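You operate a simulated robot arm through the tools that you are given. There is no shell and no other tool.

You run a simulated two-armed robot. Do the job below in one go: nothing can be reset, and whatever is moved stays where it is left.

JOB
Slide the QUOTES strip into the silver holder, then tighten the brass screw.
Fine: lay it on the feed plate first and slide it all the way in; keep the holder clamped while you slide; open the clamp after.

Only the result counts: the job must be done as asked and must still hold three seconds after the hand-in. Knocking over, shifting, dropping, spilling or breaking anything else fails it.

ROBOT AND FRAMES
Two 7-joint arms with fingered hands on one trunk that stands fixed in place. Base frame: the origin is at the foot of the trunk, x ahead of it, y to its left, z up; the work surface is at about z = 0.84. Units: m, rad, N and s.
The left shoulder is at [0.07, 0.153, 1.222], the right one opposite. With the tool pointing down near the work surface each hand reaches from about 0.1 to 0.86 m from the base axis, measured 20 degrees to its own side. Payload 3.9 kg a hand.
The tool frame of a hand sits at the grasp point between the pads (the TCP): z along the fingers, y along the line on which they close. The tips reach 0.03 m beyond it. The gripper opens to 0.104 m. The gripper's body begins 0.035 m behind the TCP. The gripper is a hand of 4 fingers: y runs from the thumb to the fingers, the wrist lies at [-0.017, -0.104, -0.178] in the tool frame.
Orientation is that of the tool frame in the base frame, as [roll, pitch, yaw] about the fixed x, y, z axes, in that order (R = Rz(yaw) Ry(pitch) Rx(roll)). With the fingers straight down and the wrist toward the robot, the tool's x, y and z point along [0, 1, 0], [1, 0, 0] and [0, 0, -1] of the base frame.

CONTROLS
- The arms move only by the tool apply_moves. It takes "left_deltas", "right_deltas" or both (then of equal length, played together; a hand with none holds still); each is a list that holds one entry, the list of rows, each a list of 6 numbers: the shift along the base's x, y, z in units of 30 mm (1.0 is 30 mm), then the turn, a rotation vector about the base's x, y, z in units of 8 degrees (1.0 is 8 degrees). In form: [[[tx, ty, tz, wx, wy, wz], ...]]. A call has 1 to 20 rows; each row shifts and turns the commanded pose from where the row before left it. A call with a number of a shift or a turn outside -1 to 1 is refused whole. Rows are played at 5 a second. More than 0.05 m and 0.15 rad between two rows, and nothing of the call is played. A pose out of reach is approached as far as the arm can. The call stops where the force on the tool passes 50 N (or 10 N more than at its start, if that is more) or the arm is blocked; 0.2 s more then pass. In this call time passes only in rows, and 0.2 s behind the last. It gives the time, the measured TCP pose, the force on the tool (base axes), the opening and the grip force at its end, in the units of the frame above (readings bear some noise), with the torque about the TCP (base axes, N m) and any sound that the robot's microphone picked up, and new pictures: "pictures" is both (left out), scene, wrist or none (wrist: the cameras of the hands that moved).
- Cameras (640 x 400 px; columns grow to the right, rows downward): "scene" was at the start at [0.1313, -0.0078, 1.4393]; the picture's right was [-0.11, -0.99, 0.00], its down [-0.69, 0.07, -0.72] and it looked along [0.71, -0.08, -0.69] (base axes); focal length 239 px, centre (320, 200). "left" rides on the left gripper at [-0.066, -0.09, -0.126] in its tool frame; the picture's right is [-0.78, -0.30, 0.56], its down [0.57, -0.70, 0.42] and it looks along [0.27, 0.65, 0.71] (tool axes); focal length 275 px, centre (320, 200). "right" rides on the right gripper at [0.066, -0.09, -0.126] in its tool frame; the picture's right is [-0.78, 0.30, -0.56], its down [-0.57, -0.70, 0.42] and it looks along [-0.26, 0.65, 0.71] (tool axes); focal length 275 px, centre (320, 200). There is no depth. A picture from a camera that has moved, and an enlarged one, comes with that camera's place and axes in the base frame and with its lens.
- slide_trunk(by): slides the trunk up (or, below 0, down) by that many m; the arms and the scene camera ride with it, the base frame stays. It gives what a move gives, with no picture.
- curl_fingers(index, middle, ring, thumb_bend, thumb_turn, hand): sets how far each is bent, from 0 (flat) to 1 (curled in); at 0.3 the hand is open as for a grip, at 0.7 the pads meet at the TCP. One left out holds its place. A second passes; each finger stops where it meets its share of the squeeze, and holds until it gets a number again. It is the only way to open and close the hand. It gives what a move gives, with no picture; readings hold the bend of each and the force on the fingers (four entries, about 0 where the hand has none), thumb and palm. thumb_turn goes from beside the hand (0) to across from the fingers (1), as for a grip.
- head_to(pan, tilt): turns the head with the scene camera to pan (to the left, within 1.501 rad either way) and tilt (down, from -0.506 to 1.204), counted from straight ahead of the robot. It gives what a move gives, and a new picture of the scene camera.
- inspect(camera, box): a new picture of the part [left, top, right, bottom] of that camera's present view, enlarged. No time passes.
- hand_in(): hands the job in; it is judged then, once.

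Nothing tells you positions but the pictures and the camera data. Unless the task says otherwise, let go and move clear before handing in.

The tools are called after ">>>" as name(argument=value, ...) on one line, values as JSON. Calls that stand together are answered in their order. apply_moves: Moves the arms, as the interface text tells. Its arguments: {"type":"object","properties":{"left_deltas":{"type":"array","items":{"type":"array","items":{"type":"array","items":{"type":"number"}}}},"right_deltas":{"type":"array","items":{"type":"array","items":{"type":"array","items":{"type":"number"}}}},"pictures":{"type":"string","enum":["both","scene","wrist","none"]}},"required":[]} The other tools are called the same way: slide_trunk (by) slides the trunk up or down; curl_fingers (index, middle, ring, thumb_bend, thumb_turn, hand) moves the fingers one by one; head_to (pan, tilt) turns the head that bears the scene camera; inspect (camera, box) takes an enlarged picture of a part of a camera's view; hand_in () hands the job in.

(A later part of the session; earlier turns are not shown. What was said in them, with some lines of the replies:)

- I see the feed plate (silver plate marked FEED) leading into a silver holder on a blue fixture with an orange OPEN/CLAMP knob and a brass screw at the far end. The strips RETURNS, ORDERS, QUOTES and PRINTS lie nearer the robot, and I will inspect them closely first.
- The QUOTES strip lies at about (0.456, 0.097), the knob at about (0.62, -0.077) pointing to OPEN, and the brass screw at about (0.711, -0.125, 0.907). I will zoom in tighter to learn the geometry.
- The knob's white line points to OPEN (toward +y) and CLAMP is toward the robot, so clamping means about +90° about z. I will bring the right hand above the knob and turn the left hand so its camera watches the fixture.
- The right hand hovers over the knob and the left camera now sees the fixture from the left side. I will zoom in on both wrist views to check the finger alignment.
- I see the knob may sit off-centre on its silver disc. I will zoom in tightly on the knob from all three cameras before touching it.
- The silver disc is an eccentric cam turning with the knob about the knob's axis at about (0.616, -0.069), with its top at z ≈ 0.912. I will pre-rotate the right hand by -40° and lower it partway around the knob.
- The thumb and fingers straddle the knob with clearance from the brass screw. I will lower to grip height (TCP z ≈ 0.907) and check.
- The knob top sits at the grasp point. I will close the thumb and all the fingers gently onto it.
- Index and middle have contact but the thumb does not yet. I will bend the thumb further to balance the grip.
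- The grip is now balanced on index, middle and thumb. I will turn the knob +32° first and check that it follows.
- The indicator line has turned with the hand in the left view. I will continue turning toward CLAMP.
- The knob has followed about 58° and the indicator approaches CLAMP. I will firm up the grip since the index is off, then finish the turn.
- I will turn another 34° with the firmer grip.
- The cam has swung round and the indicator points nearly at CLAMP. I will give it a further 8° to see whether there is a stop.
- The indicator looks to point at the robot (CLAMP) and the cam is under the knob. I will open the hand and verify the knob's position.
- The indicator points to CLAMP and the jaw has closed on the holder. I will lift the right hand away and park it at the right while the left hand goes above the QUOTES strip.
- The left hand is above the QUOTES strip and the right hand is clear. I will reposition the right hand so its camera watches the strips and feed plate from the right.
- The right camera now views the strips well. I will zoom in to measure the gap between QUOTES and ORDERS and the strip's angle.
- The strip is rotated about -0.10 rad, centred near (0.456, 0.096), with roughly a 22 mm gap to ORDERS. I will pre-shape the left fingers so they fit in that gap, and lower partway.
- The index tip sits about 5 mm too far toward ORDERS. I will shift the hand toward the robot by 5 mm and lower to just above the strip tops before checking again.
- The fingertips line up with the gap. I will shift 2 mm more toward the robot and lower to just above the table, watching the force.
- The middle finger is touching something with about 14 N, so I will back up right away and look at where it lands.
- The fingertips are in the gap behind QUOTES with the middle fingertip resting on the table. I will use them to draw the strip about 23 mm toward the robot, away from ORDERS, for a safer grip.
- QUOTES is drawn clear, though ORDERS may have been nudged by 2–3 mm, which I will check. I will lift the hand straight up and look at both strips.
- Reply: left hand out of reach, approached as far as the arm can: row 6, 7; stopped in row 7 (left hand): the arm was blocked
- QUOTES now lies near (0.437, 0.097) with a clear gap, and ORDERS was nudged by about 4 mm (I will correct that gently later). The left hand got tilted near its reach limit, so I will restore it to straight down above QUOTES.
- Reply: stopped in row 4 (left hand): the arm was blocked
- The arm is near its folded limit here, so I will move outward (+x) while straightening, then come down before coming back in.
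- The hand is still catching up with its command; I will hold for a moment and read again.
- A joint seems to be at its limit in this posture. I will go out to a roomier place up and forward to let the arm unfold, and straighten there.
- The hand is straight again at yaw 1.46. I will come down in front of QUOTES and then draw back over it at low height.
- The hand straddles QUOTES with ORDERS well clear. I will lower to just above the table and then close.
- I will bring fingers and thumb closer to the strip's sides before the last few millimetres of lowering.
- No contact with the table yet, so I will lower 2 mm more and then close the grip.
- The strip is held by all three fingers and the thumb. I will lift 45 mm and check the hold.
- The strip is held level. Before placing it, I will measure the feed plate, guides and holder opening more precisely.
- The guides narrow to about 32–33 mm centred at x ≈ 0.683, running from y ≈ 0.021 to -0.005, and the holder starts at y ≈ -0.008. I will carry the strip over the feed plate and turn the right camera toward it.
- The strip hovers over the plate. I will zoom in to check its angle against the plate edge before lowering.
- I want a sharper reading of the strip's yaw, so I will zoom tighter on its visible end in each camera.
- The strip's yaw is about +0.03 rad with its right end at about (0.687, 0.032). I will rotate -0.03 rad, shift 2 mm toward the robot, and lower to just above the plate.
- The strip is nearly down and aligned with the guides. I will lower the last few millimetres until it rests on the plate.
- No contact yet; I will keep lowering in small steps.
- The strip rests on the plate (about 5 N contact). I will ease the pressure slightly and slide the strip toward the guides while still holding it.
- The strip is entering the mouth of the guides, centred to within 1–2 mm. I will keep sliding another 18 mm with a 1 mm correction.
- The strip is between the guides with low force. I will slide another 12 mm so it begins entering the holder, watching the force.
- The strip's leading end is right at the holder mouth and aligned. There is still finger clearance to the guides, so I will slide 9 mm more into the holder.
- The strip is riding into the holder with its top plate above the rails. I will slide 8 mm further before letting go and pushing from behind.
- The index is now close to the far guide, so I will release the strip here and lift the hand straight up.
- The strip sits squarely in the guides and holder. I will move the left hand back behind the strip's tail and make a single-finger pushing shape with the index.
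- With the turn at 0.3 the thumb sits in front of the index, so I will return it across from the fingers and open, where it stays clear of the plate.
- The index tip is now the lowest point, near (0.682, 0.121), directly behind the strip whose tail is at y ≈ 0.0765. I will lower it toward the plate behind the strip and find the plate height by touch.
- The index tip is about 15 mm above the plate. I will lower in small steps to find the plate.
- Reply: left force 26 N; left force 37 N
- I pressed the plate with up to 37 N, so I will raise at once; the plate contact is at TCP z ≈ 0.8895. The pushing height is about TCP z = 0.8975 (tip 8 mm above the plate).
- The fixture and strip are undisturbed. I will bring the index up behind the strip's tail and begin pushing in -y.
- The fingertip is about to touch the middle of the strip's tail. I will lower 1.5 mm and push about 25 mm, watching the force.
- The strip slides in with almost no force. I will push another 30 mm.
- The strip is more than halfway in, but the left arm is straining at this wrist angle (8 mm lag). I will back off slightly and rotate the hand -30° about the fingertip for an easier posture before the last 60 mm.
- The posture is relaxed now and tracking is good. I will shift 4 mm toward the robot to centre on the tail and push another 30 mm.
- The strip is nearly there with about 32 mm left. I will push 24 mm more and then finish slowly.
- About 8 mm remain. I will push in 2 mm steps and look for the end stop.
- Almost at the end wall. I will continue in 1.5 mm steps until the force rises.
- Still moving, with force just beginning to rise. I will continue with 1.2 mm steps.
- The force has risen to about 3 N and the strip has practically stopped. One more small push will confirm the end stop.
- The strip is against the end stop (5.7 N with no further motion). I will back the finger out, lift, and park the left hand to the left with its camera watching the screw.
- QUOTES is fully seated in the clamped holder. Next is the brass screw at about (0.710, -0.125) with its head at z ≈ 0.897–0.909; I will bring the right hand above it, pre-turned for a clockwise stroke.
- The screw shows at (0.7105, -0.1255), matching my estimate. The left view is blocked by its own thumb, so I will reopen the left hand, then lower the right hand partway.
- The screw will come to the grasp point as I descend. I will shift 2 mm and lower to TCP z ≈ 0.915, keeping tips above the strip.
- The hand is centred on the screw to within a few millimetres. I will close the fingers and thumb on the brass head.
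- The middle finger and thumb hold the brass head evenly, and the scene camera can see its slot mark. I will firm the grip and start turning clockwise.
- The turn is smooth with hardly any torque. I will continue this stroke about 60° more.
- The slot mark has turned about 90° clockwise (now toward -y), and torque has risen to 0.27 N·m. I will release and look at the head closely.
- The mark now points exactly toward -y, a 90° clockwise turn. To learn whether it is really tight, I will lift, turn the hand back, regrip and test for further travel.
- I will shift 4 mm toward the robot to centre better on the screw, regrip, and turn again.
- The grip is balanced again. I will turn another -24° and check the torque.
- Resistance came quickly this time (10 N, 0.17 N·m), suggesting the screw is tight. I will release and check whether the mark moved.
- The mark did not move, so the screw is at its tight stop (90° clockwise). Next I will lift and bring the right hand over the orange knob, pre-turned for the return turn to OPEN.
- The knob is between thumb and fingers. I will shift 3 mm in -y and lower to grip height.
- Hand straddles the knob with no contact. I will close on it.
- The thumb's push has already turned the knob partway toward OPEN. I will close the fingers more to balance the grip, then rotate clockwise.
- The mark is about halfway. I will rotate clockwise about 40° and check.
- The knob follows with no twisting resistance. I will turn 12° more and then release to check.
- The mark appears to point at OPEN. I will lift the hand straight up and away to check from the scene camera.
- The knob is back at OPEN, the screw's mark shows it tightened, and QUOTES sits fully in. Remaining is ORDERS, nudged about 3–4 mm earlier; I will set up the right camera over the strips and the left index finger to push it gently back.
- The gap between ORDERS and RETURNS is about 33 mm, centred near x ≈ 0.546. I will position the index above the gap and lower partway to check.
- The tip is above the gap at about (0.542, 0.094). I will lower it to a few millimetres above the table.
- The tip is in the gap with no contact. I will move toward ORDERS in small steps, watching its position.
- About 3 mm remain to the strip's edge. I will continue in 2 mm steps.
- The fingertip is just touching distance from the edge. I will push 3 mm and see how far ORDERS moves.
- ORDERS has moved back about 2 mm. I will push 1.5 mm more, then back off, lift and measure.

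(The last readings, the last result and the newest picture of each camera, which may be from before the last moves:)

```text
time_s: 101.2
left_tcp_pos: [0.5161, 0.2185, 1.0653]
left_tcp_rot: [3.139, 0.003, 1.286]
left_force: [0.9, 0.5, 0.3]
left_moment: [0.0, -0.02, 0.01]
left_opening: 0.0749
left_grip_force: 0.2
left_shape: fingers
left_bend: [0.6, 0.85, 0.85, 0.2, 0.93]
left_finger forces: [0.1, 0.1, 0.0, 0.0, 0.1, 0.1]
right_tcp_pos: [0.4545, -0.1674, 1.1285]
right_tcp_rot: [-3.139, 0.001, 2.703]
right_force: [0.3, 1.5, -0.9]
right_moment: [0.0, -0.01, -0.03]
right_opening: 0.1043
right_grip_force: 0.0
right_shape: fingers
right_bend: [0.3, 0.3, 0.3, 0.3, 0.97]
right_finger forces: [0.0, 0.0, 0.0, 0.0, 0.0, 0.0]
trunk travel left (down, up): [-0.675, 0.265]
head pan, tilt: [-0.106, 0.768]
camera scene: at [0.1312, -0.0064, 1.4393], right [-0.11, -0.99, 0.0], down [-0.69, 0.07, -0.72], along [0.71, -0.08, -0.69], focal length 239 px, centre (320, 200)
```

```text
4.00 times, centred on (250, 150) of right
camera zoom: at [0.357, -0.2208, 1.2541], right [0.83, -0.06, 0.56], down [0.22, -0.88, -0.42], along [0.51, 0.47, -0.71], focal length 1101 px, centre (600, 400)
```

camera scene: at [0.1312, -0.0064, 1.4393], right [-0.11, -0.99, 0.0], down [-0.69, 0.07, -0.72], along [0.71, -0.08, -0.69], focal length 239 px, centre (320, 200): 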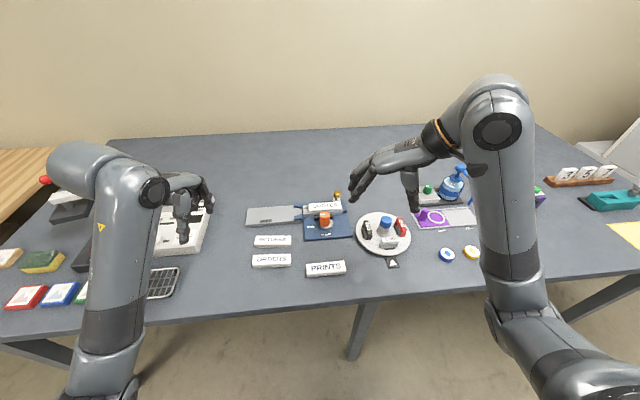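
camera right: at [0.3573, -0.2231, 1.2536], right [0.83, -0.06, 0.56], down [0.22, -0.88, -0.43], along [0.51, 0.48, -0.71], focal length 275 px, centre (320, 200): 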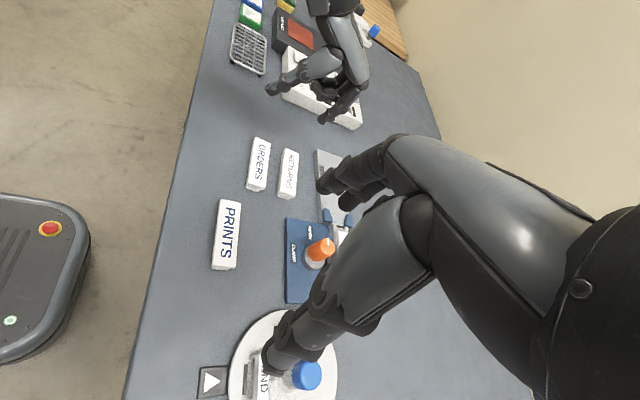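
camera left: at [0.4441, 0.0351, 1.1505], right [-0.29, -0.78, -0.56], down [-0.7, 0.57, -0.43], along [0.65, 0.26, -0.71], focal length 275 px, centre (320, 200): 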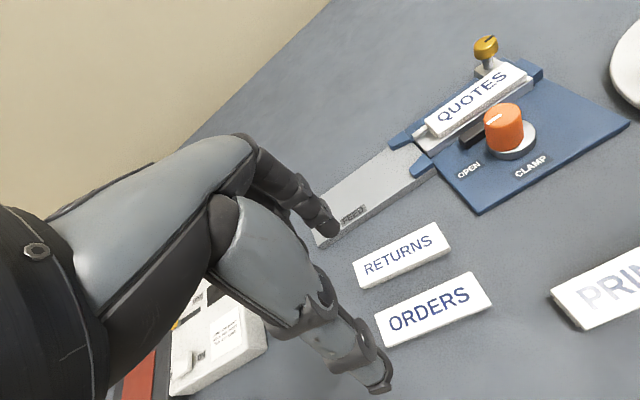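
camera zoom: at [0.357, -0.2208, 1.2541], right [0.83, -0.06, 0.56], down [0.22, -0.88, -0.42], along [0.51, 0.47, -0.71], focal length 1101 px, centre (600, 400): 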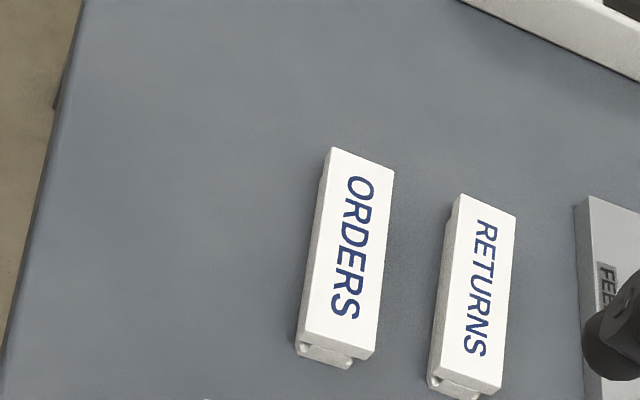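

ORDERS is back to its original place to within about half a millimetre. I will park both hands high and clear and take a last look at everything.

>>> apply_moves(left_deltas=[[[0.15, 0.14, 0.73, 0, 0, 0.25], [0.15, 0.14, 0.73, 0, 0, 0.25], [0.15, 0.14, 0.73, 0, 0, 0.25], [0.15, 0.14, 0.73, 0, 0, 0.25], [0.15, 0.14, 0.73, 0, 0, 0.25], [0.15, 0.14, 0.73, 0, 0, 0.25], [0.15, 0.14, 0.73, 0, 0, 0.25], [0.15, 0.14, 0.73, 0, 0, 0.25]]], right_deltas=[[[0.37, -0.43, 0.34, 0, 0, -1], [0.37, -0.43, 0.34, 0, 0, -1], [0.37, -0.43, 0.34, 0, 0, -1], [0.37, -0.43, 0.34, 0, 0, -1], [0.37, -0.43, 0.34, 0, 0, -1], [0.37, -0.43, 0.34, 0, 0, -1], [0.37, -0.43, 0.34, 0, 0, -1], [0.37, -0.43, 0.34, 0, 0, -1]]], pictures="both")

>>> inspect(camera="scene", box=[230, 170, 430, 295])

>>> inspect(camera="right", box=[60, 110, 240, 260])

>>> inspect(camera="scene", box=[290, 180, 350, 230])

```text
time_s: 103.0
left_tcp_pos: [0.5521, 0.249, 1.2422]
left_tcp_rot: [3.141, 0.005, 1.568]
left_force: [-0.2, 0.6, -0.2]
left_moment: [0.01, 0.03, 0.01]
left_opening: 0.0749
left_grip_force: 0.1
left_shape: fingers
left_bend: [0.6, 0.85, 0.85, 0.2, 0.93]
left_finger forces: [0.1, 0.1, 0.0, 0.0, 0.0, 0.0]
right_tcp_pos: [0.544, -0.2693, 1.2069]
right_tcp_rot: [-3.141, 0.002, 1.582]
right_force: [-0.3, 0.7, 0.1]
right_moment: [-0.02, -0.01, -0.03]
right_opening: 0.1042
right_grip_force: 0.1
right_shape: fingers
right_bend: [0.3, 0.3, 0.3, 0.3, 0.97]
right_finger forces: [0.0, 0.1, 0.0, 0.0, 0.0, 0.0]
trunk travel left (down, up): [-0.675, 0.265]
head pan, tilt: [-0.106, 0.768]
camera scene: at [0.1316, -0.0077, 1.4392], right [-0.11, -0.99, 0.0], down [-0.69, 0.07, -0.72], along [0.71, -0.08, -0.7], focal length 239 px, centre (320, 200)
camera right: at [0.4538, -0.2061, 1.3336], right [0.31, -0.77, 0.56], down [-0.69, -0.58, -0.42], along [0.65, -0.26, -0.71], focal length 275 px, centre (320, 200)
camera left: at [0.4634, 0.1833, 1.3683], right [-0.3, -0.78, -0.55], down [-0.7, 0.57, -0.43], along [0.65, 0.26, -0.71], focal length 275 px, centre (320, 200)
```

scene: 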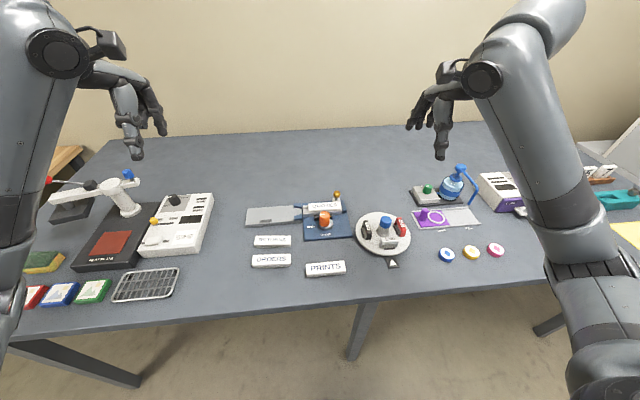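
right: 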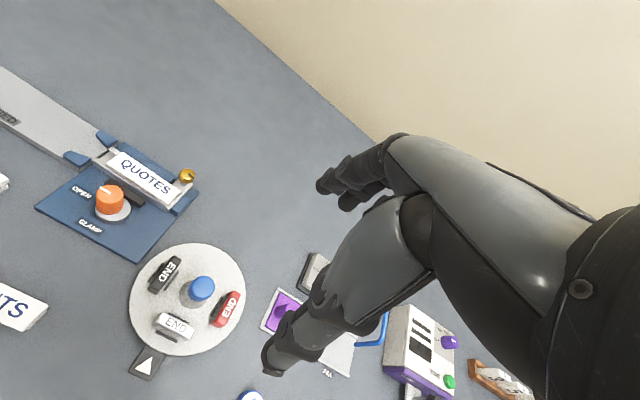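
left: 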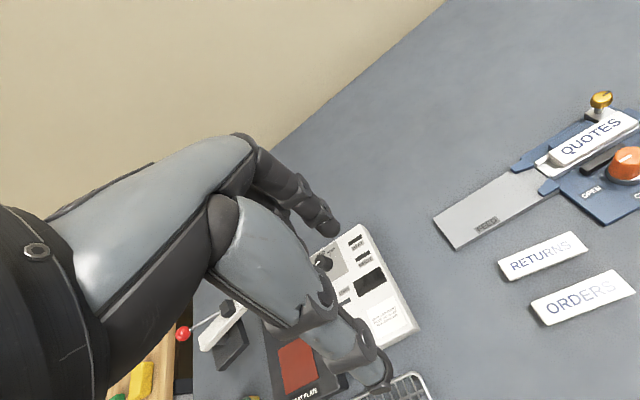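

```text
3.20 times, centred on (330, 232) of scene
camera zoom: at [0.1316, -0.0077, 1.4392], right [-0.11, -0.99, 0.0], down [-0.69, 0.07, -0.72], along [0.71, -0.08, -0.7], focal length 765 px, centre (288, 96)
```

zoom: 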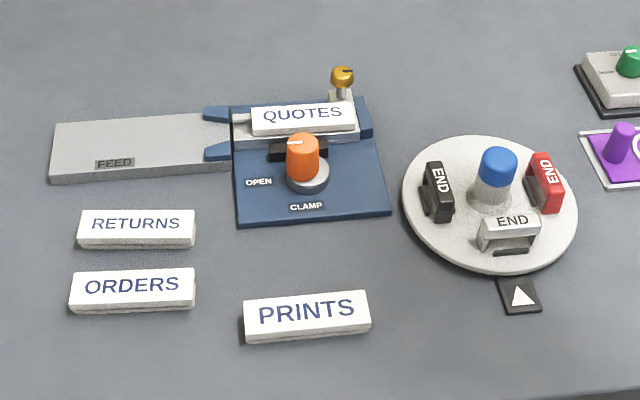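

```text
2.67 times, centred on (150, 185) of right
camera zoom: at [0.4538, -0.2061, 1.3336], right [0.31, -0.77, 0.56], down [-0.69, -0.58, -0.42], along [0.65, -0.26, -0.71], focal length 734 px, centre (773, 240)
```

zoom: 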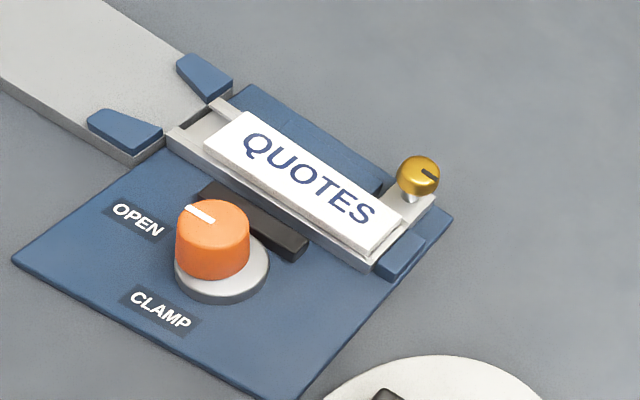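

```text
8.00 times, centred on (320, 205) of scene
camera zoom: at [0.1316, -0.0077, 1.4392], right [-0.11, -0.99, 0.0], down [-0.69, 0.07, -0.72], along [0.71, -0.08, -0.7], focal length 1914 px, centre (320, 160)
```

zoom: 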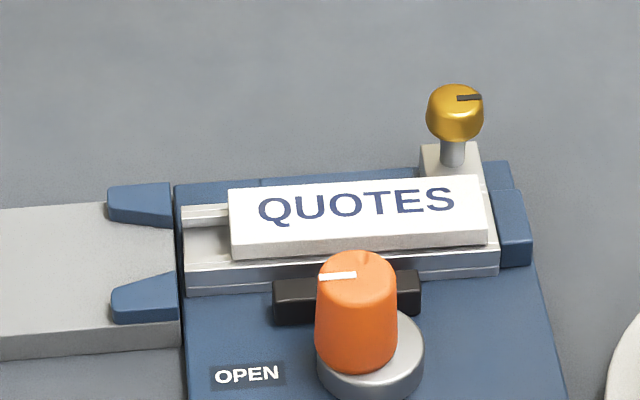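

All looks right; I will take one last close look at the strip's leading end against the holder's end wall.

>>> inspect(camera="right", box=[140, 160, 200, 215])

>>> inspect(camera="scene", box=[325, 193, 345, 212])

>>> inspect(camera="left", box=[570, 90, 640, 160])

```text
7.27 times, centred on (170, 188) of right
camera zoom: at [0.4538, -0.2061, 1.3336], right [0.31, -0.77, 0.56], down [-0.69, -0.58, -0.42], along [0.65, -0.26, -0.71], focal length 2002 px, centre (1411, 291)
```

zoom: 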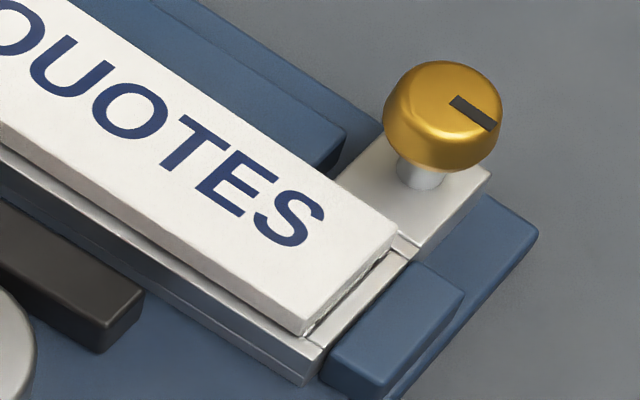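

```text
16.00 times, centred on (335, 202) of scene
camera zoom: at [0.1316, -0.0077, 1.4392], right [-0.11, -0.99, 0.0], down [-0.69, 0.07, -0.72], along [0.71, -0.08, -0.7], focal length 3827 px, centre (80, 160)
```

zoom: 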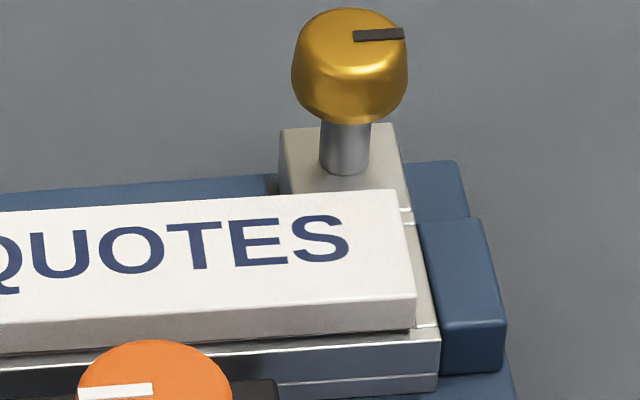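

```text
5.71 times, centred on (605, 125) of left
camera zoom: at [0.4634, 0.1833, 1.3683], right [-0.3, -0.78, -0.55], down [-0.7, 0.57, -0.43], along [0.65, 0.26, -0.71], focal length 1573 px, centre (-1309, 629)
```

zoom: 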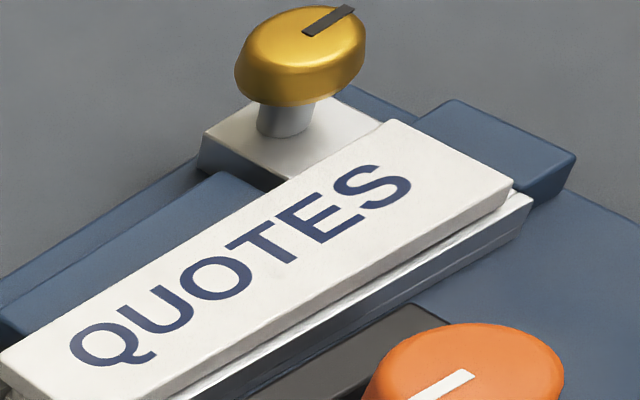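

QUOTES is fully seated against the holder's end wall, the brass screw is turned to its stop, and the clamp is back at OPEN. The other objects are in place, with ORDERS back to within about half a millimetre, and both hands are clear. I am handing in.

>>> hand_in()

```text
The job is handed in.
```

QUOTES is all the way into the silver holder, the brass screw is tight, and the clamp is open again. I have handed the job in but don't have the verdict.

- **Clamp:** I turned the orange knob to CLAMP before the strip touched the feed plate and left it there for the whole slide. I turned it back to OPEN only after the screw was tight.
- **Strip:** I laid QUOTES on the feed plate and slid it in until it met the end wall. The last push stopped at about 6 N with no more movement.
- **Screw:** It turned 90° clockwise and stopped. A second grip and turn did not move it any further.
- **ORDERS was nudged:** While picking up QUOTES, my fingers pushed the ORDERS strip about 4 mm. I pushed it back, and in the camera view it now matches its starting place to within about half a millimetre.
- **Feed plate was pressed:** I pressed on it with up to about 37 N while finding its height. Nothing moved.

The other items look undisturbed in the final pictures, and both hands are parked clear of the table.
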